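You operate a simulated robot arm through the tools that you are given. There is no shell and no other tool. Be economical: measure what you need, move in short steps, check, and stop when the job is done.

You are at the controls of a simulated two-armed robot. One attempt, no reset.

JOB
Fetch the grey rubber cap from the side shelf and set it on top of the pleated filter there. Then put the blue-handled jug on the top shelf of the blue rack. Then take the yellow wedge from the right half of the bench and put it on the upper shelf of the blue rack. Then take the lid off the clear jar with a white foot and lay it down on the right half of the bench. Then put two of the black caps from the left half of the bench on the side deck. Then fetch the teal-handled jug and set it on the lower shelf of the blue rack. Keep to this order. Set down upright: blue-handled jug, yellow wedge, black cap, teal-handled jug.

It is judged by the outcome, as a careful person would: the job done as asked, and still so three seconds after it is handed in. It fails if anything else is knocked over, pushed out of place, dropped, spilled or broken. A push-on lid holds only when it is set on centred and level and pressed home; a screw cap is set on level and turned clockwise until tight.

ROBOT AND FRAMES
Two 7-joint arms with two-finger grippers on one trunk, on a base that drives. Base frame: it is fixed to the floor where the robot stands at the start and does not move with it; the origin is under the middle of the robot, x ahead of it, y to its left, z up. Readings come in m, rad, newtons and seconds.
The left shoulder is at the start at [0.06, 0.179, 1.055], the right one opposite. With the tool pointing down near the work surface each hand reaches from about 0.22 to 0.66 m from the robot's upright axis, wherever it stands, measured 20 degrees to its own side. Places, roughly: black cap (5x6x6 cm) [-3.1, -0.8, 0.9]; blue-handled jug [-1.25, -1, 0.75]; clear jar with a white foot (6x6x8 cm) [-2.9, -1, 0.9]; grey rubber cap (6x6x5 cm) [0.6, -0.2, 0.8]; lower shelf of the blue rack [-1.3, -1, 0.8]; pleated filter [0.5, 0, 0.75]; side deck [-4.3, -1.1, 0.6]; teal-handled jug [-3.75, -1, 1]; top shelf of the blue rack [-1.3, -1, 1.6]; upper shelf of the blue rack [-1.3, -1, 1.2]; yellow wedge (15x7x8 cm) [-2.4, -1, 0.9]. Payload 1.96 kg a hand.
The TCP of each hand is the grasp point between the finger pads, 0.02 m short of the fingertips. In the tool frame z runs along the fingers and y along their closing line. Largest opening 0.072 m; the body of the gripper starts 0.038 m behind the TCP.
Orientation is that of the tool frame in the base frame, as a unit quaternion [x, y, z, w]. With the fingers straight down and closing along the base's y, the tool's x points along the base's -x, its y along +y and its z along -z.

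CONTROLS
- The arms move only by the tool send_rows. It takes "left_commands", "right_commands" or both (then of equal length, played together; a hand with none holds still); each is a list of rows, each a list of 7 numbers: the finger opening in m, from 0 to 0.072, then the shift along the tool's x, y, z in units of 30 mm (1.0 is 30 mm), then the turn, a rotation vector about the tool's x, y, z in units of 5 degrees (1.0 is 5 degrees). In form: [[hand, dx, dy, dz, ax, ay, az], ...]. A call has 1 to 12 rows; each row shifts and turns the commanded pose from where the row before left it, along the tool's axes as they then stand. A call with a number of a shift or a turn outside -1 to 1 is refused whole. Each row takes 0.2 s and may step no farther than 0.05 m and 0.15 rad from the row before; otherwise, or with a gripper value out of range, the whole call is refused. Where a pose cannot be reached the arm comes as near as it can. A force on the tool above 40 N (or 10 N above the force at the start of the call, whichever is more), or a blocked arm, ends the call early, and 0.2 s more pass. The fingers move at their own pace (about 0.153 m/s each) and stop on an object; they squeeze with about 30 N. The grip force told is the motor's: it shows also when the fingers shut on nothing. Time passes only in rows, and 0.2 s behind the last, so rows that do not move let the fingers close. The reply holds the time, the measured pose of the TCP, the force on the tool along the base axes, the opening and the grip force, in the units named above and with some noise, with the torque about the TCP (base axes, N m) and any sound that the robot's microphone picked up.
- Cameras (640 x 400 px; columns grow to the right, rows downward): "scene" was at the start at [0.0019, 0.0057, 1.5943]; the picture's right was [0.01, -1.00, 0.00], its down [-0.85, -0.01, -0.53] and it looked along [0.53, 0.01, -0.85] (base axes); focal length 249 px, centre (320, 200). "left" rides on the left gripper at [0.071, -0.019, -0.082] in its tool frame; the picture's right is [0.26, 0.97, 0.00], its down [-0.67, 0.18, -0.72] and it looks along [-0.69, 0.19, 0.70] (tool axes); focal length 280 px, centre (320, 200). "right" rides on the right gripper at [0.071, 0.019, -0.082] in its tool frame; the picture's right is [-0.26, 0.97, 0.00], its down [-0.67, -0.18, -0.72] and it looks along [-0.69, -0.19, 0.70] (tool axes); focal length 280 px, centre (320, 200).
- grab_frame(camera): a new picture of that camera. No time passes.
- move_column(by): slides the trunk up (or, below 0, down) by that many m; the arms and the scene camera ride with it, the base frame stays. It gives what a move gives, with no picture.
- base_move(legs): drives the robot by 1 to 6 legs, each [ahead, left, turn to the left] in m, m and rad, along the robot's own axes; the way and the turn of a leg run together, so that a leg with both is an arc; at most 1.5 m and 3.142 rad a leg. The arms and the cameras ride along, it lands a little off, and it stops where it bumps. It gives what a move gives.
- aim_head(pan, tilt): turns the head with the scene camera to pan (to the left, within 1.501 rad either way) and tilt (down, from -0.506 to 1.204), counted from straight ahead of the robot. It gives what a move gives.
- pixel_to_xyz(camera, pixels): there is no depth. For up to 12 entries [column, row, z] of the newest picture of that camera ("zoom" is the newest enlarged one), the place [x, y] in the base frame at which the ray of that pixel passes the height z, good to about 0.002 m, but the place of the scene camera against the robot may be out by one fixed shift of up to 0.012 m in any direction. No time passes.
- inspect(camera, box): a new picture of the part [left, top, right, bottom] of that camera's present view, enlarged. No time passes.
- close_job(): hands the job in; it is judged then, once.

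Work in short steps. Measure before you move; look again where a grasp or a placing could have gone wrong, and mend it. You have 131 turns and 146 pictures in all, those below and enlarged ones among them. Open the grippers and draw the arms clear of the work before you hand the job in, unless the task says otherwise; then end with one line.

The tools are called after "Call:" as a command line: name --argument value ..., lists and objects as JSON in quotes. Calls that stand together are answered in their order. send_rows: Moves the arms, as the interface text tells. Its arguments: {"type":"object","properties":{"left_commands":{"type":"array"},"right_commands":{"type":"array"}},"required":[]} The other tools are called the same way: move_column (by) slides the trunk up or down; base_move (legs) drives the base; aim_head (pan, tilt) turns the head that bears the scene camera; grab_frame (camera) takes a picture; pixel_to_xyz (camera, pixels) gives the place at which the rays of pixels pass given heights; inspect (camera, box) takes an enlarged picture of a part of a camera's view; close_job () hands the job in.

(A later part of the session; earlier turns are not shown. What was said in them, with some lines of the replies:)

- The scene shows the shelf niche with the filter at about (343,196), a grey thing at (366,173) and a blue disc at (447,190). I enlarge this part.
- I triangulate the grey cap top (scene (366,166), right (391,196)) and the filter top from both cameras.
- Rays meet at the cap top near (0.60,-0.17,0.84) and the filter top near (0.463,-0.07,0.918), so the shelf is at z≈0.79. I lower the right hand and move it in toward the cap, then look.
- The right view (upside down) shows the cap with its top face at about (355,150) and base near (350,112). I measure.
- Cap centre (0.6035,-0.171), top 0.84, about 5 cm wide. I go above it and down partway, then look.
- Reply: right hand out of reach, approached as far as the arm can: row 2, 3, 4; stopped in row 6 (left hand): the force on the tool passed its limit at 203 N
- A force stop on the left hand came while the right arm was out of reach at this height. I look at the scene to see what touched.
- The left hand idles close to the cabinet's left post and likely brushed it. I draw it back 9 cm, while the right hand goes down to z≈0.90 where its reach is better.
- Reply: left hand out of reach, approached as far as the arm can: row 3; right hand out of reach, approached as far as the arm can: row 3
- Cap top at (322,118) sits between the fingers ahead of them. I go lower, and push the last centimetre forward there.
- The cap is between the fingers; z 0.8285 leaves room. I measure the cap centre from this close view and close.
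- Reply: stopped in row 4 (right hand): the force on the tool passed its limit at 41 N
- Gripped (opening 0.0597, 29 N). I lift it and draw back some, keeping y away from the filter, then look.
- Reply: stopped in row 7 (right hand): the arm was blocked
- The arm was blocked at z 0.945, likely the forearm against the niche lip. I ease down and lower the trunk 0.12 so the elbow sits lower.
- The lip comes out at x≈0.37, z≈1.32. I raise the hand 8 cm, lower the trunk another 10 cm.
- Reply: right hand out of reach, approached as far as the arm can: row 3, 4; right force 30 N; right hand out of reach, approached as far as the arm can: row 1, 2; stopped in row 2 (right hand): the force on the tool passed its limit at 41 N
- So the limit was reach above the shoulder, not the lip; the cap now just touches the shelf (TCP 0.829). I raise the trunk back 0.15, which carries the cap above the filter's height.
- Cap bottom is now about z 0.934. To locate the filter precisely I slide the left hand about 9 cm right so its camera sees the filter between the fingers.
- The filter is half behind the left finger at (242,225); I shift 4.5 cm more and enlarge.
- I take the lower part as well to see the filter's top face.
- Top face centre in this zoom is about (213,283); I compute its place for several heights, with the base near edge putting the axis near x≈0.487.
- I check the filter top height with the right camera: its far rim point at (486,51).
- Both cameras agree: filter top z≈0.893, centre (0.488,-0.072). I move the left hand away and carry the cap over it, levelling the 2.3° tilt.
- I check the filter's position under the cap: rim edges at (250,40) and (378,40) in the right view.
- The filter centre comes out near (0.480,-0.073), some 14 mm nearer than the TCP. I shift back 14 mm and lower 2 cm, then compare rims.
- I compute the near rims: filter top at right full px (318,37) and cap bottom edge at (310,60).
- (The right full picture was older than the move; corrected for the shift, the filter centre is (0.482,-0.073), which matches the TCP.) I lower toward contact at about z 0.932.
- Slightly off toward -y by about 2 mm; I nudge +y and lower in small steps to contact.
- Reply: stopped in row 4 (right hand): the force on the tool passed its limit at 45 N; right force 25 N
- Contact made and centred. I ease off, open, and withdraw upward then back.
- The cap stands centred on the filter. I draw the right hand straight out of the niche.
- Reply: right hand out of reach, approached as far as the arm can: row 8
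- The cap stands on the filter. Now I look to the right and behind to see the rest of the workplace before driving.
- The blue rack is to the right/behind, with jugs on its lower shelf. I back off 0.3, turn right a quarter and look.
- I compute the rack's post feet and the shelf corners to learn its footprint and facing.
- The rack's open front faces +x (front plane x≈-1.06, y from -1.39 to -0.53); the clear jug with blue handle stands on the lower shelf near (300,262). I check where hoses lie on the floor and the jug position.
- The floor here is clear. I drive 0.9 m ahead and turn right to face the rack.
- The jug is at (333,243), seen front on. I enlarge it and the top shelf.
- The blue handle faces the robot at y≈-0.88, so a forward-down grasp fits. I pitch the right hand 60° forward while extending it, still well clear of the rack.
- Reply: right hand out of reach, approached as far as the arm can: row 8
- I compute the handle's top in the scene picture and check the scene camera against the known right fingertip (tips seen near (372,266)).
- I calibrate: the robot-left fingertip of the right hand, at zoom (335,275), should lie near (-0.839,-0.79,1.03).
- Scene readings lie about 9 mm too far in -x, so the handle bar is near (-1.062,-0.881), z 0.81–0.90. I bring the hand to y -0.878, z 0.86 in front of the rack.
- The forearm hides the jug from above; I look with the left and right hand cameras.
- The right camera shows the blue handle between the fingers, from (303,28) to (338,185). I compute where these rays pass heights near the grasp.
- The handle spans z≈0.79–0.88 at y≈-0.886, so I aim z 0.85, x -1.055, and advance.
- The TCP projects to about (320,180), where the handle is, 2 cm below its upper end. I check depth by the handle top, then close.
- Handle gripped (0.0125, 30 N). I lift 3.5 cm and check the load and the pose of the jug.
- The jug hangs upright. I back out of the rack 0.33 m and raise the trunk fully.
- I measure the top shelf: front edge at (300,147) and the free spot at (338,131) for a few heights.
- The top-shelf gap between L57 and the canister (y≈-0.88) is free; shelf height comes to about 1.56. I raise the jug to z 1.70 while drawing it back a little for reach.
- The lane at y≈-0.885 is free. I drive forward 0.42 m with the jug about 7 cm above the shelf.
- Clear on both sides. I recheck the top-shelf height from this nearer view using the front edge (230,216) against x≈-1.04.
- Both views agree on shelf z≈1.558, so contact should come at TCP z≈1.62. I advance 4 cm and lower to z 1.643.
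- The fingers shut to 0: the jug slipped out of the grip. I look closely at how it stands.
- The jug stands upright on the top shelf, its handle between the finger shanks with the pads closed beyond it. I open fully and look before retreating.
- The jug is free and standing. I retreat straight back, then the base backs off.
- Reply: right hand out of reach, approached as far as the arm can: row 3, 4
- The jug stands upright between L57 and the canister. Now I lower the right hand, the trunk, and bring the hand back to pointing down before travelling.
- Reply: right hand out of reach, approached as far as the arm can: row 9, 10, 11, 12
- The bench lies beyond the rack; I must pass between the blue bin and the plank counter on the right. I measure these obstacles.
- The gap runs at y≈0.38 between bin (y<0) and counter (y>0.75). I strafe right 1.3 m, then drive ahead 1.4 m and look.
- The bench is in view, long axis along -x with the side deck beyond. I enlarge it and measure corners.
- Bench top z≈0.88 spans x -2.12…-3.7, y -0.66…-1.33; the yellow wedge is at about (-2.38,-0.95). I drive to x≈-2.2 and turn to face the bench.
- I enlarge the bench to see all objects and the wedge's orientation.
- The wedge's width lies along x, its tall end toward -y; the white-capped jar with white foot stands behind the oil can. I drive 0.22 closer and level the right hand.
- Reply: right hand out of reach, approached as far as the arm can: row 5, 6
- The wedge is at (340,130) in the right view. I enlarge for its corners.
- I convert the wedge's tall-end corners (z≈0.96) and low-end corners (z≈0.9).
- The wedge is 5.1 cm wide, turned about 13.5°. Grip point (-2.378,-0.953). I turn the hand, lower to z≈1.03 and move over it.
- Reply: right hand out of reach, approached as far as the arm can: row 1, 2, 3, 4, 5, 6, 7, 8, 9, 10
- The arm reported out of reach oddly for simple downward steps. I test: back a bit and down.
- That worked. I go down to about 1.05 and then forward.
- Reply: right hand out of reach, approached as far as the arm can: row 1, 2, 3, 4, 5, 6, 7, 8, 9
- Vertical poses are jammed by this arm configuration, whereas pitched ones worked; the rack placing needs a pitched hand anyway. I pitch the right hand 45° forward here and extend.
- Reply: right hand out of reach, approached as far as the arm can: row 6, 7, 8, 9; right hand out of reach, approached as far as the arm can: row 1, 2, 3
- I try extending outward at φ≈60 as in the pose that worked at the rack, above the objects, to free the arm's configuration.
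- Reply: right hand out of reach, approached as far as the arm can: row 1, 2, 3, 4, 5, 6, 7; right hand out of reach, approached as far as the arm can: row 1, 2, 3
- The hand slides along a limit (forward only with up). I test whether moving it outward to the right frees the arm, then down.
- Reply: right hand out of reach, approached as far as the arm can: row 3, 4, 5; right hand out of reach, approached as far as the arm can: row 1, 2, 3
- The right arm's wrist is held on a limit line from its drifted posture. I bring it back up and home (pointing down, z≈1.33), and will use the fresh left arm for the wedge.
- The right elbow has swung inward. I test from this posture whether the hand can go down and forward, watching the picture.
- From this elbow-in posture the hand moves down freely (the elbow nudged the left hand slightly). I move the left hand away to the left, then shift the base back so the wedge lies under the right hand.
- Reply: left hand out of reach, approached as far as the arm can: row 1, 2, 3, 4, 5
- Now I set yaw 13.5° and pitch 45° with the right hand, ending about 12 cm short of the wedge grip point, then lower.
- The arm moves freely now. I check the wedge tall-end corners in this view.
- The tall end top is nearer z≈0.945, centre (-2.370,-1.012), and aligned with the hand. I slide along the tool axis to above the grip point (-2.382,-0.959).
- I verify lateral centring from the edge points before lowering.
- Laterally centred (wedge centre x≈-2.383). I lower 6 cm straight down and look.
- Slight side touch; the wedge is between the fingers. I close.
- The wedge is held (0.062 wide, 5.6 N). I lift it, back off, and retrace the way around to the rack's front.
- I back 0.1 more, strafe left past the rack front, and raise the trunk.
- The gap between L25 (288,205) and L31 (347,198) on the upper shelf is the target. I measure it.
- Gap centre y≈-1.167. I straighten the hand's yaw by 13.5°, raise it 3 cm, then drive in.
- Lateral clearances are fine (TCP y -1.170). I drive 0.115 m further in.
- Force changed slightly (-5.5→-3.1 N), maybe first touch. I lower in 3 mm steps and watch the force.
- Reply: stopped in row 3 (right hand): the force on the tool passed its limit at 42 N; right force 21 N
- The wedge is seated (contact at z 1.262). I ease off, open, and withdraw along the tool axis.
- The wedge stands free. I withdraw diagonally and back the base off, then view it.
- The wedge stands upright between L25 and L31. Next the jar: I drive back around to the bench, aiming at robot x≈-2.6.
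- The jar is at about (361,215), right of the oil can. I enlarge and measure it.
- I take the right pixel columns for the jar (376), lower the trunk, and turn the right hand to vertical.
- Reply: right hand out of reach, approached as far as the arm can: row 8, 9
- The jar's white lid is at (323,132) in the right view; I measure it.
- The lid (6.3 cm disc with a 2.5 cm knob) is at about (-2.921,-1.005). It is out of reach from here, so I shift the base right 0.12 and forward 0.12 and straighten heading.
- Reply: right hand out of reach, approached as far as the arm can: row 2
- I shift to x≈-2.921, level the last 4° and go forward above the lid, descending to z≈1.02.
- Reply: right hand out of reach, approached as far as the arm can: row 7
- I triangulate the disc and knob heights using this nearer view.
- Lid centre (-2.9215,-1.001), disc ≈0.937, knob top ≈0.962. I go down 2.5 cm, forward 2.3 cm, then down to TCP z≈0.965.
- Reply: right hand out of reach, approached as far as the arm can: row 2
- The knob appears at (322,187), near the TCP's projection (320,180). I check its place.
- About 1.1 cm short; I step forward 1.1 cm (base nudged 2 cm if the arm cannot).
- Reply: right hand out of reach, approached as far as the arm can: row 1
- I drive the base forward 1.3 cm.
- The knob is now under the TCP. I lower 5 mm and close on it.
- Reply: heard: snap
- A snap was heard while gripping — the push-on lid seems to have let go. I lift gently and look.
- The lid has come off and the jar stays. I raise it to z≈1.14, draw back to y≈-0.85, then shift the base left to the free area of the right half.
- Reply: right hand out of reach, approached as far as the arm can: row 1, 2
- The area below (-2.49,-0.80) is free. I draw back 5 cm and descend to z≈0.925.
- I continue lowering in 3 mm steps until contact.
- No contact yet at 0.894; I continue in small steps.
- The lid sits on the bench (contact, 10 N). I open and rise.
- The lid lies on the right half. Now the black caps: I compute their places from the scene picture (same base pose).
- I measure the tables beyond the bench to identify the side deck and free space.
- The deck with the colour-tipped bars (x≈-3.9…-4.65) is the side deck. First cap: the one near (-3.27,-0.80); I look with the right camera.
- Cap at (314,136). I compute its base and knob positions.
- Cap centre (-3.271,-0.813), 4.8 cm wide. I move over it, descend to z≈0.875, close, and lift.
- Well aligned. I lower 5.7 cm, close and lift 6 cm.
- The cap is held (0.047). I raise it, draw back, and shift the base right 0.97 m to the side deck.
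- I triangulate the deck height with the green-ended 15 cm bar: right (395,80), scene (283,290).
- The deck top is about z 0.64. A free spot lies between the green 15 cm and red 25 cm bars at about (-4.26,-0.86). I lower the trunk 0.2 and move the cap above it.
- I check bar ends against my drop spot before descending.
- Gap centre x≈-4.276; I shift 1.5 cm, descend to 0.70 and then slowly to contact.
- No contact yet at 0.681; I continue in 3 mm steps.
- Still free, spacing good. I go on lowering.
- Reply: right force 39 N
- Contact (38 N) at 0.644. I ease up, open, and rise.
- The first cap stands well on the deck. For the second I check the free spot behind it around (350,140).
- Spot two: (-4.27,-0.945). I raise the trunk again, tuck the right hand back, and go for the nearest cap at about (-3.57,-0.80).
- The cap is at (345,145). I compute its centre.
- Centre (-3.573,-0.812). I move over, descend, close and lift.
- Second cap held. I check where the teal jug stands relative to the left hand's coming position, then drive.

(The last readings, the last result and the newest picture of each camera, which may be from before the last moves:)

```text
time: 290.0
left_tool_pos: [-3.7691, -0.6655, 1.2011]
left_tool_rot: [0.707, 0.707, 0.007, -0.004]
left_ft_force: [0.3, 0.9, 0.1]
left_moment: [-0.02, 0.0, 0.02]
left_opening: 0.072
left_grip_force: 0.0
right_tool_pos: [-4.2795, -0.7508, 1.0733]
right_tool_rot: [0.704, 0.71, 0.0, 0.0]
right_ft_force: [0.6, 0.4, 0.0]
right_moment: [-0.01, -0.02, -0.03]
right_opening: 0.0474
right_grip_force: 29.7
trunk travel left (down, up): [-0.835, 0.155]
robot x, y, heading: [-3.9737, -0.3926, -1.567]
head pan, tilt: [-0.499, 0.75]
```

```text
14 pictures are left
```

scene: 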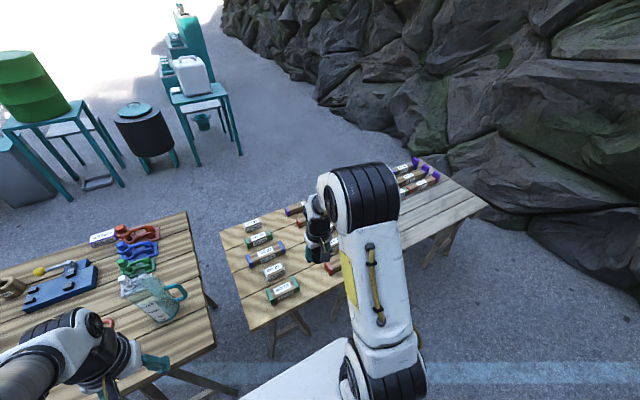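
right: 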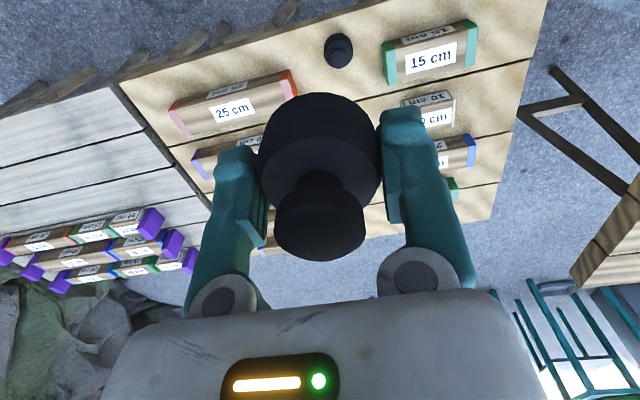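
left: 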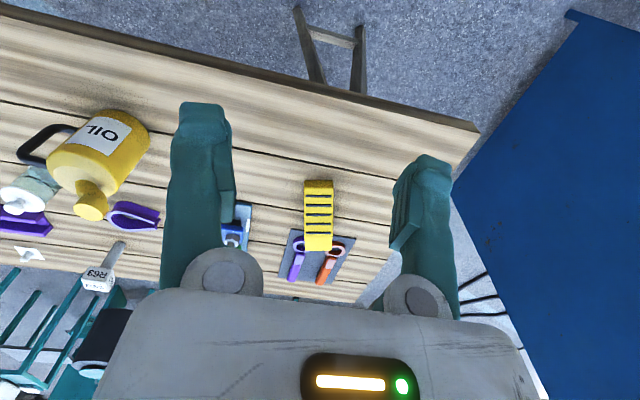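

I lower the trunk 0.2, move in over the first cap to (-4.272,-0.945) and down to z≈0.70.

Call:
move_column --by -0.2

Call:
send_rows --right_commands '[[0.02, -0.92, 0.03, 0.2, 0, 0, 0], [0.02, -0.92, 0.03, 0.2, 0, 0, 0], [0.02, -0.92, 0.03, 0.2, 0, 0, 0], [0.02, -0.92, 0.03, 0.2, 0, 0, 0], [0.02, -0.92, 0.03, 0.2, 0, 0, 0], [0.02, -0.92, 0.03, 0.2, 0, 0, 0], [0.02, -0.92, 0.03, 0.2, 0, 0, 0], [0.02, 0, 0, 0.8, 0, 0, 0], [0.02, 0, 0, 0.8, 0, 0, 0], [0.02, 0, 0, 0.8, 0, 0, 0], [0.02, 0, 0, 0, 0, 0, 0]]'

Call:
grab_frame --camera "right"

```text
time: 292.2
left_tool_pos: [-3.7685, -0.6648, 0.9996]
left_tool_rot: [0.707, 0.708, 0.007, -0.004]
left_ft_force: [-0.4, -0.7, -0.6]
left_moment: [-0.01, 0.02, 0.02]
left_opening: 0.0721
left_grip_force: 0.1
right_tool_pos: [-4.2803, -0.7526, 0.8732]
right_tool_rot: [0.704, 0.71, -0.001, -0.001]
right_ft_force: [0.1, 0.2, -0.6]
right_moment: [0.0, 0.01, 0.01]
right_opening: 0.0474
right_grip_force: 29.6
trunk travel left (down, up): [-0.635, 0.355]
robot x, y, heading: [-3.9726, -0.3908, -1.567]
head pan, tilt: [-0.499, 0.75]
```

```text
time: 294.6
left_tool_pos: [-3.7691, -0.6656, 0.9989]
left_tool_rot: [0.707, 0.707, 0.007, -0.003]
left_ft_force: [-0.3, 0.0, 0.7]
left_moment: [0.03, 0.01, -0.02]
left_opening: 0.072
left_grip_force: 0.1
right_tool_pos: [-4.2736, -0.9451, 0.7613]
right_tool_rot: [0.705, 0.709, -0.001, -0.001]
right_ft_force: [-0.3, 0.2, 0.2]
right_moment: [0.01, -0.03, 0.01]
right_opening: 0.0475
right_grip_force: 30.1
trunk travel left (down, up): [-0.635, 0.355]
robot x, y, heading: [-3.9766, -0.3946, -1.565]
head pan, tilt: [-0.499, 0.75]
```

```text
13 pictures are left
```

right: 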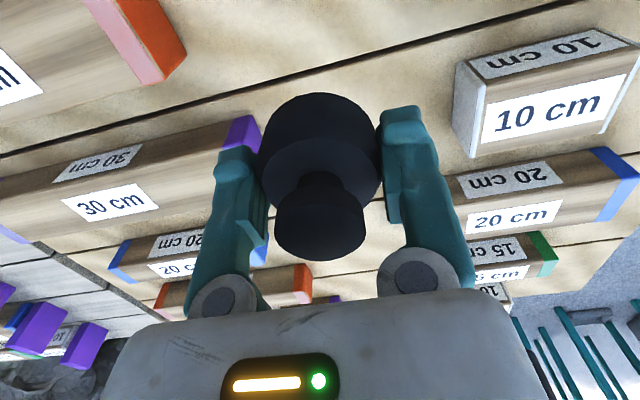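

I verify clearance to the purple and white bar ends.

Call:
pixel_to_xyz --camera "right" --pixels '[[255, 120, 0.655], [250, 150, 0.66], [456, 105, 0.655], [455, 110, 0.64]]'

```text
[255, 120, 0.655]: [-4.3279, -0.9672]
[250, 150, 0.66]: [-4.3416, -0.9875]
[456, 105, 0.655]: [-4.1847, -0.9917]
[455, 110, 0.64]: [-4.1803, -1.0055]
```

Gap centre x≈-4.26: I shift 1.2 cm, descend to 0.653, then slowly to contact.

Call:
send_rows --right_commands '[[0.02, 0, 0.4, 0, 0, 0, 0], [0.02, 0, 0, 0.9, 0, 0, 0], [0.02, 0, 0, 0.9, 0, 0, 0], [0.02, 0, 0, 0.9, 0, 0, 0], [0.02, 0, 0, 0.8, 0, 0, 0], [0.02, 0, 0, 0.1, 0, 0, 0], [0.02, 0, 0, 0.1, 0, 0, 0], [0.02, 0, 0, 0, 0, 0, 0]]'

```text
time: 296.4
left_tool_pos: [-3.7677, -0.6668, 0.9994]
left_tool_rot: [0.708, 0.707, 0.007, -0.004]
left_ft_force: [-0.4, 0.0, 0.1]
left_moment: [0.02, 0.01, 0.01]
left_opening: 0.0721
left_grip_force: 0.1
right_tool_pos: [-4.2623, -0.947, 0.6464]
right_tool_rot: [0.705, 0.709, -0.002, -0.001]
right_ft_force: [0.0, -0.4, -0.7]
right_moment: [0.0, -0.01, -0.01]
right_opening: 0.0469
right_grip_force: 29.7
trunk travel left (down, up): [-0.635, 0.355]
robot x, y, heading: [-3.9711, -0.3954, -1.572]
head pan, tilt: [-0.499, 0.75]
```

I lower by small steps; if contact comes the call stops and I release next.

Call:
send_rows --right_commands '[[0.02, 0, 0, 0.07, 0, 0, 0], [0.02, 0, 0, 0, 0, 0, 0], [0.02, 0, 0, 0.06, 0, 0, 0], [0.02, 0, 0, 0, 0, 0, 0]]'

```text
time: 297.4
left_tool_pos: [-3.7699, -0.6656, 1.0004]
left_tool_rot: [0.707, 0.707, 0.007, -0.004]
left_ft_force: [0.2, 0.1, 0.8]
left_moment: [0.03, 0.0, 0.03]
left_opening: 0.072
left_grip_force: 0.1
right_tool_pos: [-4.2605, -0.9472, 0.6428]
right_tool_rot: [0.705, 0.709, -0.001, 0.0]
right_ft_force: [0.1, 0.2, -0.3]
right_moment: [-0.03, -0.02, 0.0]
right_opening: 0.0473
right_grip_force: 30.1
trunk travel left (down, up): [-0.635, 0.355]
robot x, y, heading: [-3.9725, -0.3933, -1.566]
head pan, tilt: [-0.499, 0.75]
```

Call:
send_rows --right_commands '[[0.02, 0, 0, 0.07, 0, 0, 0], [0.02, 0, 0, 0.07, 0, 0, 0], [0.02, 0, 0, 0.07, 0, 0, 0], [0.02, 0, 0, 0.07, 0, 0, 0], [0.02, 0, 0, 0, 0, 0, 0]]'

```text
time: 298.5
left_tool_pos: [-3.7673, -0.6631, 1.0004]
left_tool_rot: [0.707, 0.707, 0.007, -0.003]
left_ft_force: [0.4, -0.5, 0.4]
left_moment: [-0.02, 0.03, -0.02]
left_opening: 0.0723
left_grip_force: 0.1
right_tool_pos: [-4.2607, -0.9498, 0.6411]
right_tool_rot: [0.705, 0.709, -0.006, 0.001]
right_ft_force: [-0.6, 2.9, 19.5]
right_moment: [0.27, -0.24, 0.01]
right_opening: 0.0479
right_grip_force: 30.4
trunk travel left (down, up): [-0.635, 0.355]
robot x, y, heading: [-3.9727, -0.3939, -1.566]
head pan, tilt: [-0.499, 0.75]
stopped in row 5 (right hand): the force on the tool passed its limit at 40 N (the readings are from after the stop); the commanded pose is now the measured one
```

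The cap is on the deck (contact at 0.641). I ease up, open, rise straight up and then back.

Call:
send_rows --right_commands '[[0.02, 0, 0, -0.07, 0, 0, 0], [0.06, 0, 0, 0, 0, 0, 0], [0.072, 0, 0, 0, 0, 0, 0], [0.072, 0, 0, 0, 0, 0, 0], [0.072, 0, 0, -0.5, 0, 0, 0], [0.072, 0, 0, -0.9, 0, 0, 0], [0.072, 0, 0, -0.9, 0, 0, 0], [0.072, 0, 0, -0.9, 0, 0, 0], [0.072, 0, 0, -0.9, 0, 0, 0], [0.072, 0.9, 0, -0.8, 0, 0, 0], [0.072, 0.9, 0, -0.8, 0, 0, 0], [0.072, 0.9, 0, -0.8, 0, 0, 0]]'

Call:
move_column --by 0.2

Call:
grab_frame --camera "right"

Call:
grab_frame --camera "left"

```text
time: 301.1
left_tool_pos: [-3.7681, -0.6654, 1.0003]
left_tool_rot: [0.707, 0.707, 0.006, -0.004]
left_ft_force: [-0.1, -0.5, 0.5]
left_moment: [0.01, 0.02, 0.03]
left_opening: 0.0719
left_grip_force: 0.0
right_tool_pos: [-4.2619, -0.8664, 0.8356]
right_tool_rot: [0.705, 0.709, -0.005, 0.0]
right_ft_force: [0.2, 0.4, 0.1]
right_moment: [-0.03, 0.0, -0.02]
right_opening: 0.0717
right_grip_force: 0.1
trunk travel left (down, up): [-0.635, 0.355]
robot x, y, heading: [-3.9728, -0.3939, -1.574]
head pan, tilt: [-0.499, 0.75]
```

```text
time: 303.3
left_tool_pos: [-3.7694, -0.6658, 1.2001]
left_tool_rot: [0.707, 0.707, 0.006, -0.003]
left_ft_force: [-0.2, -0.2, 0.2]
left_moment: [0.01, 0.02, 0.0]
left_opening: 0.0719
left_grip_force: 0.1
right_tool_pos: [-4.2628, -0.8672, 1.0338]
right_tool_rot: [0.705, 0.709, -0.003, 0.0]
right_ft_force: [0.9, -1.0, -0.3]
right_moment: [-0.01, 0.01, -0.02]
right_opening: 0.0723
right_grip_force: 0.1
trunk travel left (down, up): [-0.835, 0.155]
robot x, y, heading: [-3.9704, -0.3952, -1.571]
head pan, tilt: [-0.499, 0.75]
```

```text
12 pictures are left
```

right: 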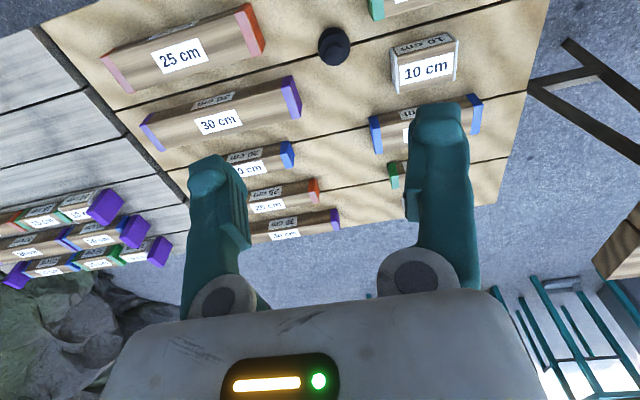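

```text
11 pictures are left
```

left: 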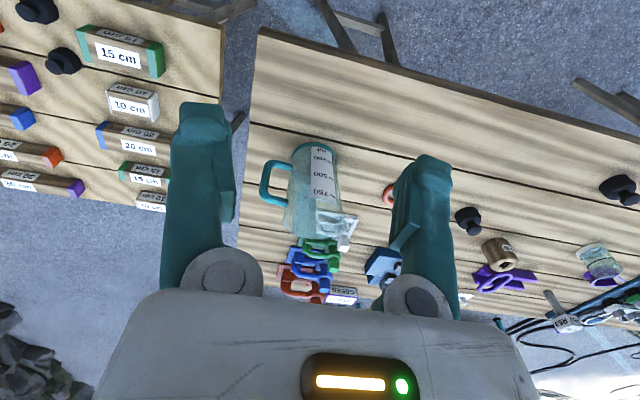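

Both caps stand on the deck. Now the teal jug: its handle points to -x. I enlarge the left view to measure it.

Call:
inspect --camera "left" --box '[230, 120, 390, 220]'

Call:
pixel_to_xyz --camera "left" --pixels '[[312, 143, 0.85], [265, 182, 0.88], [265, 182, 0.92], [270, 202, 0.95], [270, 202, 0.93], [280, 164, 0.87], [318, 230, 1.0]]'

```text
4.00 times, centred on (310, 170) of left
```

zoom: 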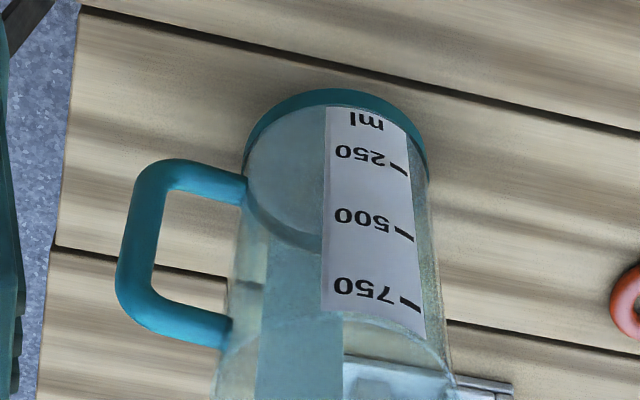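

```text
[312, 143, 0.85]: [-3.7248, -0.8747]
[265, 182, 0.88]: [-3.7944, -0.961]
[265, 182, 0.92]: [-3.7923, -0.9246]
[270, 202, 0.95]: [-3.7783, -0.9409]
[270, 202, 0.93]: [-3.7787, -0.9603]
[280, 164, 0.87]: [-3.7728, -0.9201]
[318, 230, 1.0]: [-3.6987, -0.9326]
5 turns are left
```

Few turns remain, so I chain calls. Handle bar: x≈-3.79, y≈-0.922, z 0.875–0.96, loop gap ≈22 mm. I retract, shift the base, pitch the right hand 60° with a 22 mm opening, and lower to z≈0.92 in front of the handle.

Call:
send_rows --right_commands '[[0.072, 0.9, 0, -0.3, 0, 0, 0], [0.072, 0.9, 0, -0.3, 0, 0, 0], [0.072, 0.9, 0, -0.3, 0, 0, 0], [0.072, 0.9, 0, -0.3, 0, 0, 0], [0.072, 0.9, 0, -0.3, 0, 0, 0], [0.022, 0.9, 0, -0.3, 0, 0, 0], [0.022, 0, 0, 0, 0, 0, 0]]'

Call:
base_move --legs '[[-0.1, 0, 0], [0, 0.472, 0]]'

Call:
send_rows --right_commands '[[0.022, -0.6, 0, 0, 0, -1, 0], [0.022, -0.6, 0, 0.05, 0, -1, 0], [0.022, -0.59, 0, 0.1, 0, -1, 0], [0.022, -0.58, 0, 0.16, 0, -1, 0], [0.022, -0.56, 0, 0.21, 0, -1, 0], [0.022, -0.54, 0, 0.25, 0, -1, 0], [0.022, -0.52, 0, 0.3, 0, -1, 0], [0.022, -0.49, 0, 0.34, 0, -1, 0], [0.022, -0.46, 0, 0.39, 0, -1, 0], [0.022, -0.42, 0, 0.42, 0, -1, 0], [0.022, -0.39, 0, 0.46, 0, -1, 0], [0.022, -0.34, 0, 0.49, 0, -1, 0]]'

Call:
send_rows --right_commands '[[0.022, 0.69, 0, 0.4, 0, 0, 0], [0.022, 0.69, 0, 0.4, 0, 0, 0], [0.022, 0.69, 0, 0.4, 0, 0, 0], [0.022, 0.69, 0, 0.4, 0, 0, 0], [0.022, 0.69, 0, 0.4, 0, 0, 0], [0.022, 0.69, 0, 0.4, 0, 0, 0], [0.022, 0.69, 0, 0.4, 0, 0, 0], [0.022, 0, 0, 0, 0, 0, 0]]'

Call:
grab_frame --camera "right"

Call:
pixel_to_xyz --camera "right" --pixels '[[320, 180, 0.93], [320, 180, 0.94], [320, 140, 0.9], [320, 140, 0.91], [280, 140, 0.9], [360, 140, 0.9]]'

```text
time: 304.9
left_tool_pos: [-3.7688, -0.6659, 1.1996]
left_tool_rot: [0.707, 0.708, 0.008, -0.005]
left_ft_force: [-0.1, 0.1, -0.3]
left_moment: [-0.02, 0.0, 0.0]
left_opening: 0.0716
left_grip_force: 0.1
right_tool_pos: [-4.2623, -0.7051, 1.0872]
right_tool_rot: [0.705, 0.709, -0.003, -0.001]
right_ft_force: [0.6, -0.8, 1.2]
right_moment: [0.04, 0.02, -0.01]
right_opening: 0.0219
right_grip_force: 0.0
trunk travel left (down, up): [-0.835, 0.155]
robot x, y, heading: [-3.9742, -0.3941, -1.569]
head pan, tilt: [-0.499, 0.75]
```

```text
time: 308.4
left_tool_pos: [-3.3036, -0.565, 1.1991]
left_tool_rot: [0.707, 0.707, 0.007, -0.003]
left_ft_force: [0.3, 0.2, -0.7]
left_moment: [-0.02, 0.01, -0.01]
left_opening: 0.0719
left_grip_force: 0.2
right_tool_pos: [-3.796, -0.6054, 1.088]
right_tool_rot: [0.704, 0.71, -0.003, 0.001]
right_ft_force: [1.0, 0.3, -0.2]
right_moment: [0.0, 0.01, 0.01]
right_opening: 0.0219
right_grip_force: 0.0
trunk travel left (down, up): [-0.835, 0.155]
robot x, y, heading: [-3.5047, -0.2956, -1.567]
head pan, tilt: [-0.499, 0.75]
```

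```text
time: 311.0
left_tool_pos: [-3.3029, -0.5645, 1.1996]
left_tool_rot: [0.706, 0.708, 0.007, -0.005]
left_ft_force: [-1.0, 0.1, -0.2]
left_moment: [0.03, -0.01, 0.03]
left_opening: 0.072
left_grip_force: 0.1
right_tool_pos: [-3.7942, -0.8213, 1.0888]
right_tool_rot: [0.608, 0.614, -0.356, 0.356]
right_ft_force: [0.3, -0.3, -0.2]
right_moment: [-0.01, 0.01, 0.01]
right_opening: 0.022
right_grip_force: 0.1
trunk travel left (down, up): [-0.835, 0.155]
robot x, y, heading: [-3.5086, -0.2934, -1.561]
head pan, tilt: [-0.499, 0.75]
```

```text
time: 312.8
left_tool_pos: [-3.3029, -0.5633, 1.2002]
left_tool_rot: [0.707, 0.708, 0.008, -0.004]
left_ft_force: [-0.4, -0.2, 0.0]
left_moment: [0.01, 0.01, 0.02]
left_opening: 0.0719
left_grip_force: 0.1
right_tool_pos: [-3.7947, -0.8215, 0.9207]
right_tool_rot: [0.608, 0.615, -0.355, 0.355]
right_ft_force: [0.4, 0.2, 0.1]
right_moment: [0.01, -0.01, -0.01]
right_opening: 0.0219
right_grip_force: 0.0
trunk travel left (down, up): [-0.835, 0.155]
robot x, y, heading: [-3.5062, -0.2928, -1.571]
head pan, tilt: [-0.499, 0.75]
```

```text
9 pictures are left
```

right: 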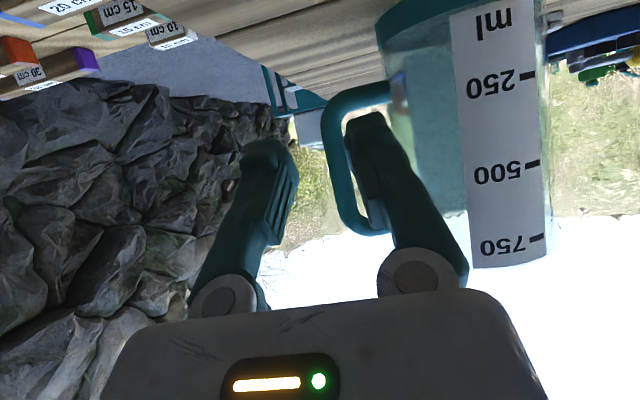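

```text
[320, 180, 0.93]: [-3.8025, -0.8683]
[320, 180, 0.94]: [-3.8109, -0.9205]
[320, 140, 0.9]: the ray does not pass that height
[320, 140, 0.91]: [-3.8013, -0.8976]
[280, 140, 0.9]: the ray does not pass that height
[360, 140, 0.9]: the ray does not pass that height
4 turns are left
```

The handle bar (column ~340) is lined up between the fingers (bar x≈-3.796, TCP -3.795). I advance 9 cm, close, lift 11 cm, look, then back off and drive to the front side of the rack.

Call:
send_rows --right_commands '[[0.022, -0.385, 0, 0.667, 0, 0, 0], [0.022, -0.385, 0, 0.667, 0, 0, 0], [0.022, -0.385, 0, 0.667, 0, 0, 0], [0.022, -0.385, 0, 0.667, 0, 0, 0], [0.022, 0, 0, 0, 0, 0, 0], [0.0, 0, 0, 0, 0, 0, 0], [0.0, 0, 0, 0, 0, 0, 0], [0.0, 0, 0, 0, 0, 0, 0]]'

Call:
send_rows --right_commands '[[0.0, -0.4, 0, -0.23, 0, 0, 0], [0.0, -0.8, 0, -0.46, 0, 0, 0], [0.0, -0.8, 0, -0.46, 0, 0, 0], [0.0, -0.8, 0, -0.46, 0, 0, 0], [0.0, -0.4, 0, -0.23, 0, 0, 0], [0.0, 0, 0, 0, 0, 0, 0]]'

Call:
grab_frame --camera "right"

Call:
base_move --legs '[[-0.64, 0, 0], [0, 0, -1.585], [-1.5, 0, 0], [-1.4, 0, 0]]'

Call:
aim_head --pan 0.5 --tilt 0.6

Call:
grab_frame --camera "scene"

```text
time: 314.6
left_tool_pos: [-3.3033, -0.5655, 1.2009]
left_tool_rot: [0.707, 0.708, 0.008, -0.003]
left_ft_force: [0.2, -0.2, -0.3]
left_moment: [0.0, -0.01, -0.01]
left_opening: 0.0722
left_grip_force: 0.1
right_tool_pos: [-3.7938, -0.915, 0.9222]
right_tool_rot: [0.609, 0.614, -0.355, 0.355]
right_ft_force: [-0.1, -0.1, -0.2]
right_moment: [0.05, -0.01, -0.01]
right_opening: 0.006
right_grip_force: 29.9
trunk travel left (down, up): [-0.835, 0.155]
robot x, y, heading: [-3.5079, -0.2895, -1.567]
head pan, tilt: [-0.499, 0.75]
```

```text
time: 316.0
left_tool_pos: [-3.3025, -0.5644, 1.1997]
left_tool_rot: [0.706, 0.708, 0.008, -0.004]
left_ft_force: [0.5, -0.6, -0.4]
left_moment: [0.04, -0.01, 0.01]
left_opening: 0.0723
left_grip_force: 0.0
right_tool_pos: [-3.7949, -0.9128, 1.0322]
right_tool_rot: [0.609, 0.615, -0.354, 0.355]
right_ft_force: [0.2, 0.1, -1.4]
right_moment: [-0.01, 0.09, -0.01]
right_opening: 0.0059
right_grip_force: 29.6
trunk travel left (down, up): [-0.835, 0.155]
robot x, y, heading: [-3.5058, -0.2905, -1.574]
head pan, tilt: [-0.499, 0.75]
```

```text
8 pictures are left
```

right: 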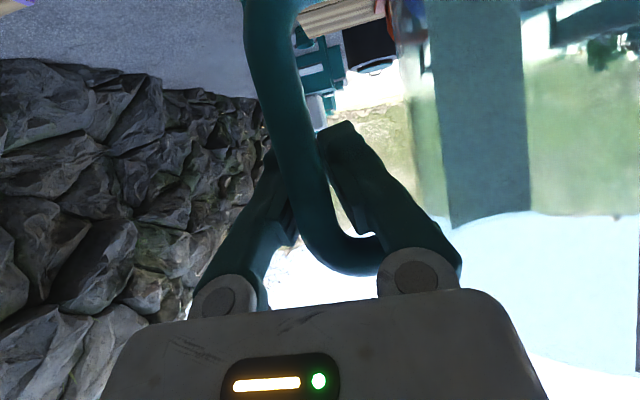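

```text
time: 337.0
left_tool_pos: [-0.9151, 0.0331, 1.1989]
left_tool_rot: [1.0, -0.028, 0.009, 0.003]
left_ft_force: [0.6, 0.8, 0.2]
left_moment: [0.02, -0.04, -0.01]
left_opening: 0.0721
left_grip_force: 0.0
right_tool_pos: [-1.2369, 0.5432, 1.0322]
right_tool_rot: [0.865, -0.02, -0.502, -0.014]
right_ft_force: [-0.7, -1.3, -1.4]
right_moment: [0.07, 0.04, 0.01]
right_opening: 0.0059
right_grip_force: 29.5
trunk travel left (down, up): [-0.835, 0.155]
robot x, y, heading: [-0.6311, 0.2228, 3.09]
head pan, tilt: [-0.499, 0.75]
```

```text
time: 338.3
left_tool_pos: [-0.9149, 0.0325, 1.2002]
left_tool_rot: [1.0, -0.027, 0.008, 0.003]
left_ft_force: [0.0, -0.7, 0.6]
left_moment: [0.01, 0.0, -0.04]
left_opening: 0.072
left_grip_force: 0.1
right_tool_pos: [-1.2359, 0.5438, 1.0316]
right_tool_rot: [0.864, -0.02, -0.503, -0.014]
right_ft_force: [-0.6, 0.4, -1.4]
right_moment: [0.09, 0.01, -0.02]
right_opening: 0.0062
right_grip_force: 29.4
trunk travel left (down, up): [-0.835, 0.155]
robot x, y, heading: [-0.6286, 0.2184, 3.092]
head pan, tilt: [0.499, 0.6]
```

```text
7 pictures are left
3 turns are left
```

scene: 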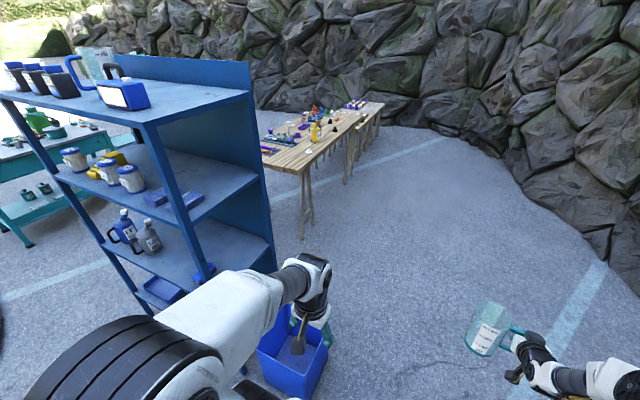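

The jug is held upright. I reverse, straighten heading, strafe left past the rack front to bring the jug opposite the free spot (TCP y≈-0.82), lower the trunk 0.12, and look.

Call:
base_move --legs '[[-0.2, 0, 0.05], [-0.25, 0, 0], [0, 1.33, 0]]'

Call:
move_column --by -0.12

Call:
aim_head --pan 0 --tilt 0.65

Call:
grab_frame --camera "scene"

Call:
pixel_to_xyz --camera "scene" --pixels '[[320, 200, 0.8], [320, 220, 0.8], [320, 240, 0.8], [320, 260, 0.8], [360, 220, 0.8], [360, 240, 0.8], [400, 220, 0.8], [400, 240, 0.8], [440, 220, 0.8], [440, 240, 0.8], [280, 220, 0.8], [280, 240, 0.8]]'

Call:
inspect --camera "scene" --box '[240, 160, 480, 310]'

Call:
grab_frame --camera "right"

```text
time: 347.5
left_tool_pos: [-0.4766, -1.2889, 1.2005]
left_tool_rot: [1.0, -0.01, 0.008, 0.003]
left_ft_force: [0.6, 0.0, -0.1]
left_moment: [0.01, -0.02, 0.02]
left_opening: 0.0719
left_grip_force: 0.1
right_tool_pos: [-0.8127, -0.7909, 1.0323]
right_tool_rot: [0.865, -0.006, -0.502, -0.006]
right_ft_force: [-0.8, -0.6, -1.5]
right_moment: [0.07, 0.02, -0.01]
right_opening: 0.006
right_grip_force: 29.5
trunk travel left (down, up): [-0.835, 0.155]
robot x, y, heading: [-0.1988, -1.0886, 3.118]
head pan, tilt: [0.499, 0.6]
```

```text
time: 349.0
left_tool_pos: [-0.4749, -1.2903, 1.079]
left_tool_rot: [1.0, -0.01, 0.008, 0.002]
left_ft_force: [0.3, -0.7, 0.3]
left_moment: [0.01, 0.01, 0.0]
left_opening: 0.0721
left_grip_force: 0.1
right_tool_pos: [-0.8137, -0.7905, 0.9125]
right_tool_rot: [0.865, -0.005, -0.502, -0.006]
right_ft_force: [-1.1, 0.3, -1.3]
right_moment: [0.09, 0.04, -0.02]
right_opening: 0.0063
right_grip_force: 29.5
trunk travel left (down, up): [-0.715, 0.275]
robot x, y, heading: [-0.1981, -1.0923, 3.121]
head pan, tilt: [0.499, 0.6]
```

```text
time: 349.9
left_tool_pos: [-0.4744, -1.2897, 1.0799]
left_tool_rot: [1.0, -0.01, 0.009, 0.002]
left_ft_force: [0.0, 0.3, 0.7]
left_moment: [-0.02, -0.01, -0.03]
left_opening: 0.072
left_grip_force: 0.0
right_tool_pos: [-0.8146, -0.7891, 0.9128]
right_tool_rot: [0.865, -0.005, -0.502, -0.006]
right_ft_force: [-0.2, 1.0, -1.2]
right_moment: [0.08, 0.0, -0.01]
right_opening: 0.006
right_grip_force: 29.4
trunk travel left (down, up): [-0.715, 0.275]
robot x, y, heading: [-0.1974, -1.0911, 3.124]
head pan, tilt: [0.0, 0.649]
```

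```text
6 pictures are left
```

scene: 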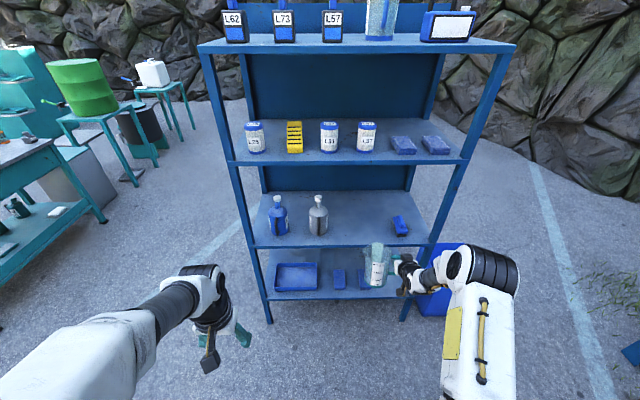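

```text
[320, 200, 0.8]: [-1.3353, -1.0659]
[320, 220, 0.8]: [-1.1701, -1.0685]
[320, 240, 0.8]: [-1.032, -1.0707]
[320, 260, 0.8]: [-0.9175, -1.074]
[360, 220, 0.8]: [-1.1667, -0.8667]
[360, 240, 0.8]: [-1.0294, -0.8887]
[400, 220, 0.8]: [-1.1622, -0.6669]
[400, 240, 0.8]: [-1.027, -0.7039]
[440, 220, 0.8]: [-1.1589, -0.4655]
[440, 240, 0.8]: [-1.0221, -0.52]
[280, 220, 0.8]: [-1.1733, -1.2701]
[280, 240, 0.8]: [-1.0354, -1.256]
```

```text
2.67 times, centred on (360, 235) of scene
```

zoom: 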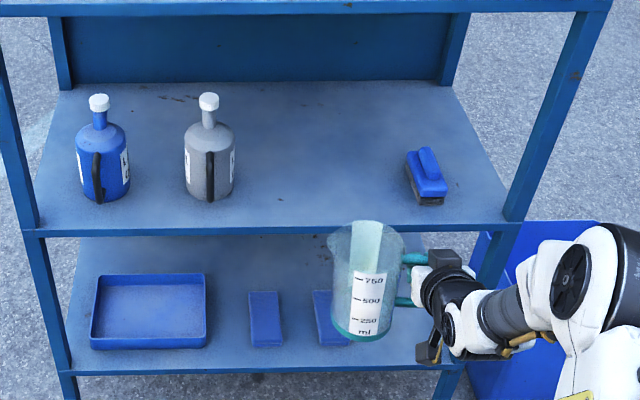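

```text
4 pictures are left
2 turns are left
```

right: 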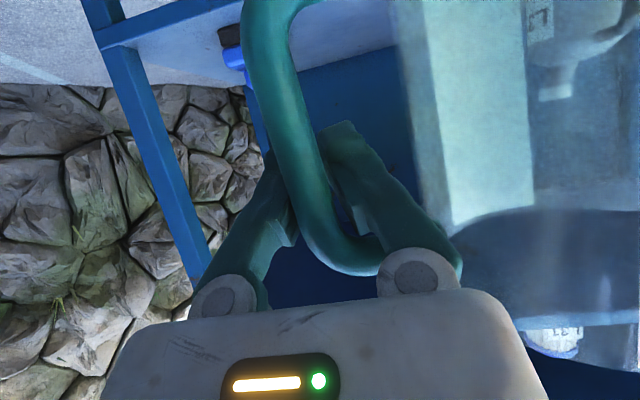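

The free spot lies between grey bottle (right edge y≈-1.03) and brush (left edge y≈-0.735); the lower shelf is about z 0.76. I shift the hand 4.6 cm left, drive 0.31 in, lower until contact, open slightly, back out, and look.

Call:
send_rows --right_commands '[[0.0, 0, 0.77, 0, 0, 0, 0], [0.0, 0, 0.76, 0, 0, 0, 0], [0.0, 0, 0, 0, 0, 0, 0]]'

Call:
base_move --legs '[[0.31, 0, 0]]'

Call:
send_rows --right_commands '[[0.0, 0.26, 0, 0.15, 0, 0, 0], [0.0, 0.26, 0, 0.15, 0, 0, 0], [0.0, 0.26, 0, 0.15, 0, 0, 0], [0.0, 0.26, 0, 0.15, 0, 0, 0], [0.0, 0.173, 0, 0.1, 0, 0, 0], [0.0, 0.173, 0, 0.1, 0, 0, 0], [0.0, 0.173, 0, 0.1, 0, 0, 0], [0.0, 0.173, 0, 0.1, 0, 0, 0], [0.0, 0.173, 0, 0.1, 0, 0, 0], [0.0, 0.115, 0, 0.067, 0, 0, 0], [0.0, 0.115, 0, 0.067, 0, 0, 0], [0.0, 0.115, 0, 0.067, 0, 0, 0]]'

Call:
send_rows --right_commands '[[0.0, 0.087, 0, 0.05, 0, 0, 0], [0.0, 0.087, 0, 0.05, 0, 0, 0], [0.0, 0.087, 0, 0.05, 0, 0, 0], [0.0, 0.087, 0, 0.05, 0, 0, 0], [0.0, 0.087, 0, 0.05, 0, 0, 0], [0.0, 0, 0, 0, 0, 0, 0]]'

Call:
send_rows --right_commands '[[0.0, -0.05, 0, -0.03, 0, 0, 0], [0.012, 0, 0, 0, 0, 0, 0], [0.022, 0, 0, 0, 0, 0, 0], [0.022, 0, 0, 0, 0, 0, 0], [0.022, 0.2, 0, -0.35, 0, 0, 0], [0.022, 0.3, 0, -0.52, 0, 0, 0], [0.022, 0.3, 0, -0.52, 0, 0, 0], [0.022, 0.35, 0, -0.6, 0, 0, 0], [0.022, 0.35, 0, -0.6, 0, 0, 0], [0.022, 0, 0, 0, 0, 0, 0]]'

Call:
base_move --legs '[[-0.3, 0, 0]]'

Call:
send_rows --right_commands '[[0.072, 0, 0, 0, 0, 0, 0], [0.072, 0, 0, 0, 0, 0, 0]]'

Call:
grab_frame --camera "scene"

```text
time: 350.7
left_tool_pos: [-0.4756, -1.2885, 1.0793]
left_tool_rot: [1.0, -0.011, 0.007, 0.002]
left_ft_force: [-0.9, 0.6, 0.4]
left_moment: [0.04, 0.01, 0.01]
left_opening: 0.0719
left_grip_force: 0.1
right_tool_pos: [-0.8146, -0.8355, 0.9112]
right_tool_rot: [0.865, -0.005, -0.502, -0.005]
right_ft_force: [0.0, -0.4, -0.5]
right_moment: [0.1, 0.05, 0.0]
right_opening: 0.0058
right_grip_force: 29.9
trunk travel left (down, up): [-0.715, 0.275]
robot x, y, heading: [-0.1987, -1.0879, 3.121]
head pan, tilt: [0.0, 0.649]
```

```text
time: 352.8
left_tool_pos: [-0.7896, -1.2849, 1.0796]
left_tool_rot: [1.0, -0.009, 0.008, 0.002]
left_ft_force: [0.3, 0.0, -0.2]
left_moment: [0.01, -0.03, 0.0]
left_opening: 0.072
left_grip_force: 0.0
right_tool_pos: [-1.1301, -0.832, 0.9111]
right_tool_rot: [0.865, -0.004, -0.502, -0.005]
right_ft_force: [-0.7, 0.1, -0.7]
right_moment: [0.08, 0.0, -0.01]
right_opening: 0.0061
right_grip_force: 29.2
trunk travel left (down, up): [-0.715, 0.275]
robot x, y, heading: [-0.5137, -1.0857, 3.132]
head pan, tilt: [0.0, 0.649]
```

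```text
time: 355.4
left_tool_pos: [-0.7897, -1.2848, 1.0805]
left_tool_rot: [1.0, -0.009, 0.008, 0.002]
left_ft_force: [-0.4, 0.4, 1.0]
left_moment: [-0.02, -0.03, 0.01]
left_opening: 0.072
left_grip_force: 0.0
right_tool_pos: [-1.1306, -0.8324, 0.8338]
right_tool_rot: [0.865, -0.004, -0.502, -0.006]
right_ft_force: [-1.5, 0.6, 0.1]
right_moment: [0.01, 0.02, 0.03]
right_opening: 0.0
right_grip_force: 29.8
trunk travel left (down, up): [-0.715, 0.275]
robot x, y, heading: [-0.5072, -1.0863, 3.128]
head pan, tilt: [0.0, 0.649]
```

```text
time: 356.8
left_tool_pos: [-0.7899, -1.2855, 1.081]
left_tool_rot: [1.0, -0.009, 0.008, 0.002]
left_ft_force: [-0.2, -0.3, 0.1]
left_moment: [0.0, -0.03, 0.01]
left_opening: 0.0721
left_grip_force: 0.1
right_tool_pos: [-1.1305, -0.8329, 0.8184]
right_tool_rot: [0.865, -0.004, -0.502, -0.005]
right_ft_force: [0.8, 0.2, -0.3]
right_moment: [0.05, -0.04, 0.0]
right_opening: 0.0001
right_grip_force: 29.6
trunk travel left (down, up): [-0.715, 0.275]
robot x, y, heading: [-0.5132, -1.085, 3.122]
head pan, tilt: [0.0, 0.649]
```

```text
time: 359.0
left_tool_pos: [-0.7905, -1.2842, 1.0789]
left_tool_rot: [1.0, -0.009, 0.008, 0.003]
left_ft_force: [-0.3, 0.3, -0.8]
left_moment: [-0.01, -0.01, 0.02]
left_opening: 0.0718
left_grip_force: 0.0
right_tool_pos: [-1.0395, -0.8344, 0.8199]
right_tool_rot: [0.865, -0.004, -0.502, -0.005]
right_ft_force: [-0.5, -0.3, -0.1]
right_moment: [-0.02, 0.02, 0.02]
right_opening: 0.0219
right_grip_force: 0.0
trunk travel left (down, up): [-0.715, 0.275]
robot x, y, heading: [-0.5129, -1.0837, 3.124]
head pan, tilt: [0.0, 0.649]
```

```text
time: 361.1
left_tool_pos: [-0.4858, -1.2903, 1.0799]
left_tool_rot: [1.0, -0.008, 0.008, 0.003]
left_ft_force: [1.0, -0.6, -0.6]
left_moment: [0.0, 0.02, -0.03]
left_opening: 0.0718
left_grip_force: 0.1
right_tool_pos: [-0.7357, -0.8382, 0.8199]
right_tool_rot: [0.865, -0.002, -0.502, -0.004]
right_ft_force: [0.6, -0.2, -0.4]
right_moment: [0.02, -0.06, -0.02]
right_opening: 0.0221
right_grip_force: 0.1
trunk travel left (down, up): [-0.715, 0.275]
robot x, y, heading: [-0.2103, -1.0893, 3.126]
head pan, tilt: [0.0, 0.649]
```

```text
time: 361.7
left_tool_pos: [-0.4838, -1.29, 1.0786]
left_tool_rot: [1.0, -0.008, 0.008, 0.002]
left_ft_force: [0.4, 0.8, 0.3]
left_moment: [0.01, 0.04, -0.01]
left_opening: 0.0721
left_grip_force: 0.1
right_tool_pos: [-0.7382, -0.8387, 0.8198]
right_tool_rot: [0.865, -0.003, -0.502, -0.005]
right_ft_force: [0.6, -0.1, -0.4]
right_moment: [-0.03, -0.01, 0.0]
right_opening: 0.0721
right_grip_force: 0.1
trunk travel left (down, up): [-0.715, 0.275]
robot x, y, heading: [-0.2122, -1.093, 3.124]
head pan, tilt: [0.0, 0.649]
```

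```text
3 pictures are left
1 turns are left
```

scene: 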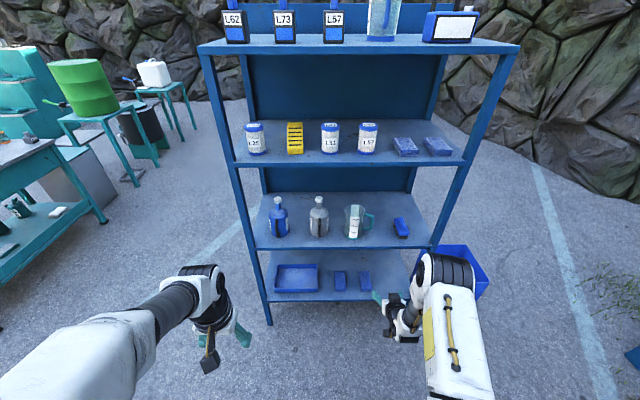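

The last picture shows the teal-handled jug standing upright on the lower shelf at (355,222), between the grey bottle and the brush. Both grippers are open and clear of the work, so I hand the job in.

Call:
close_job

```text
The job is handed in.
```

I did all six steps in the order you gave and handed the job in. The blue-handled jug, yellow wedge, black caps and teal-handled jug all stood upright in the last pictures I took of each. Both jugs slipped out of the grip as they were set down and came to rest upright. The left hand took a force spike (203 N) while idle by the cabinet, and the right elbow later nudged it; I saw nothing displaced.
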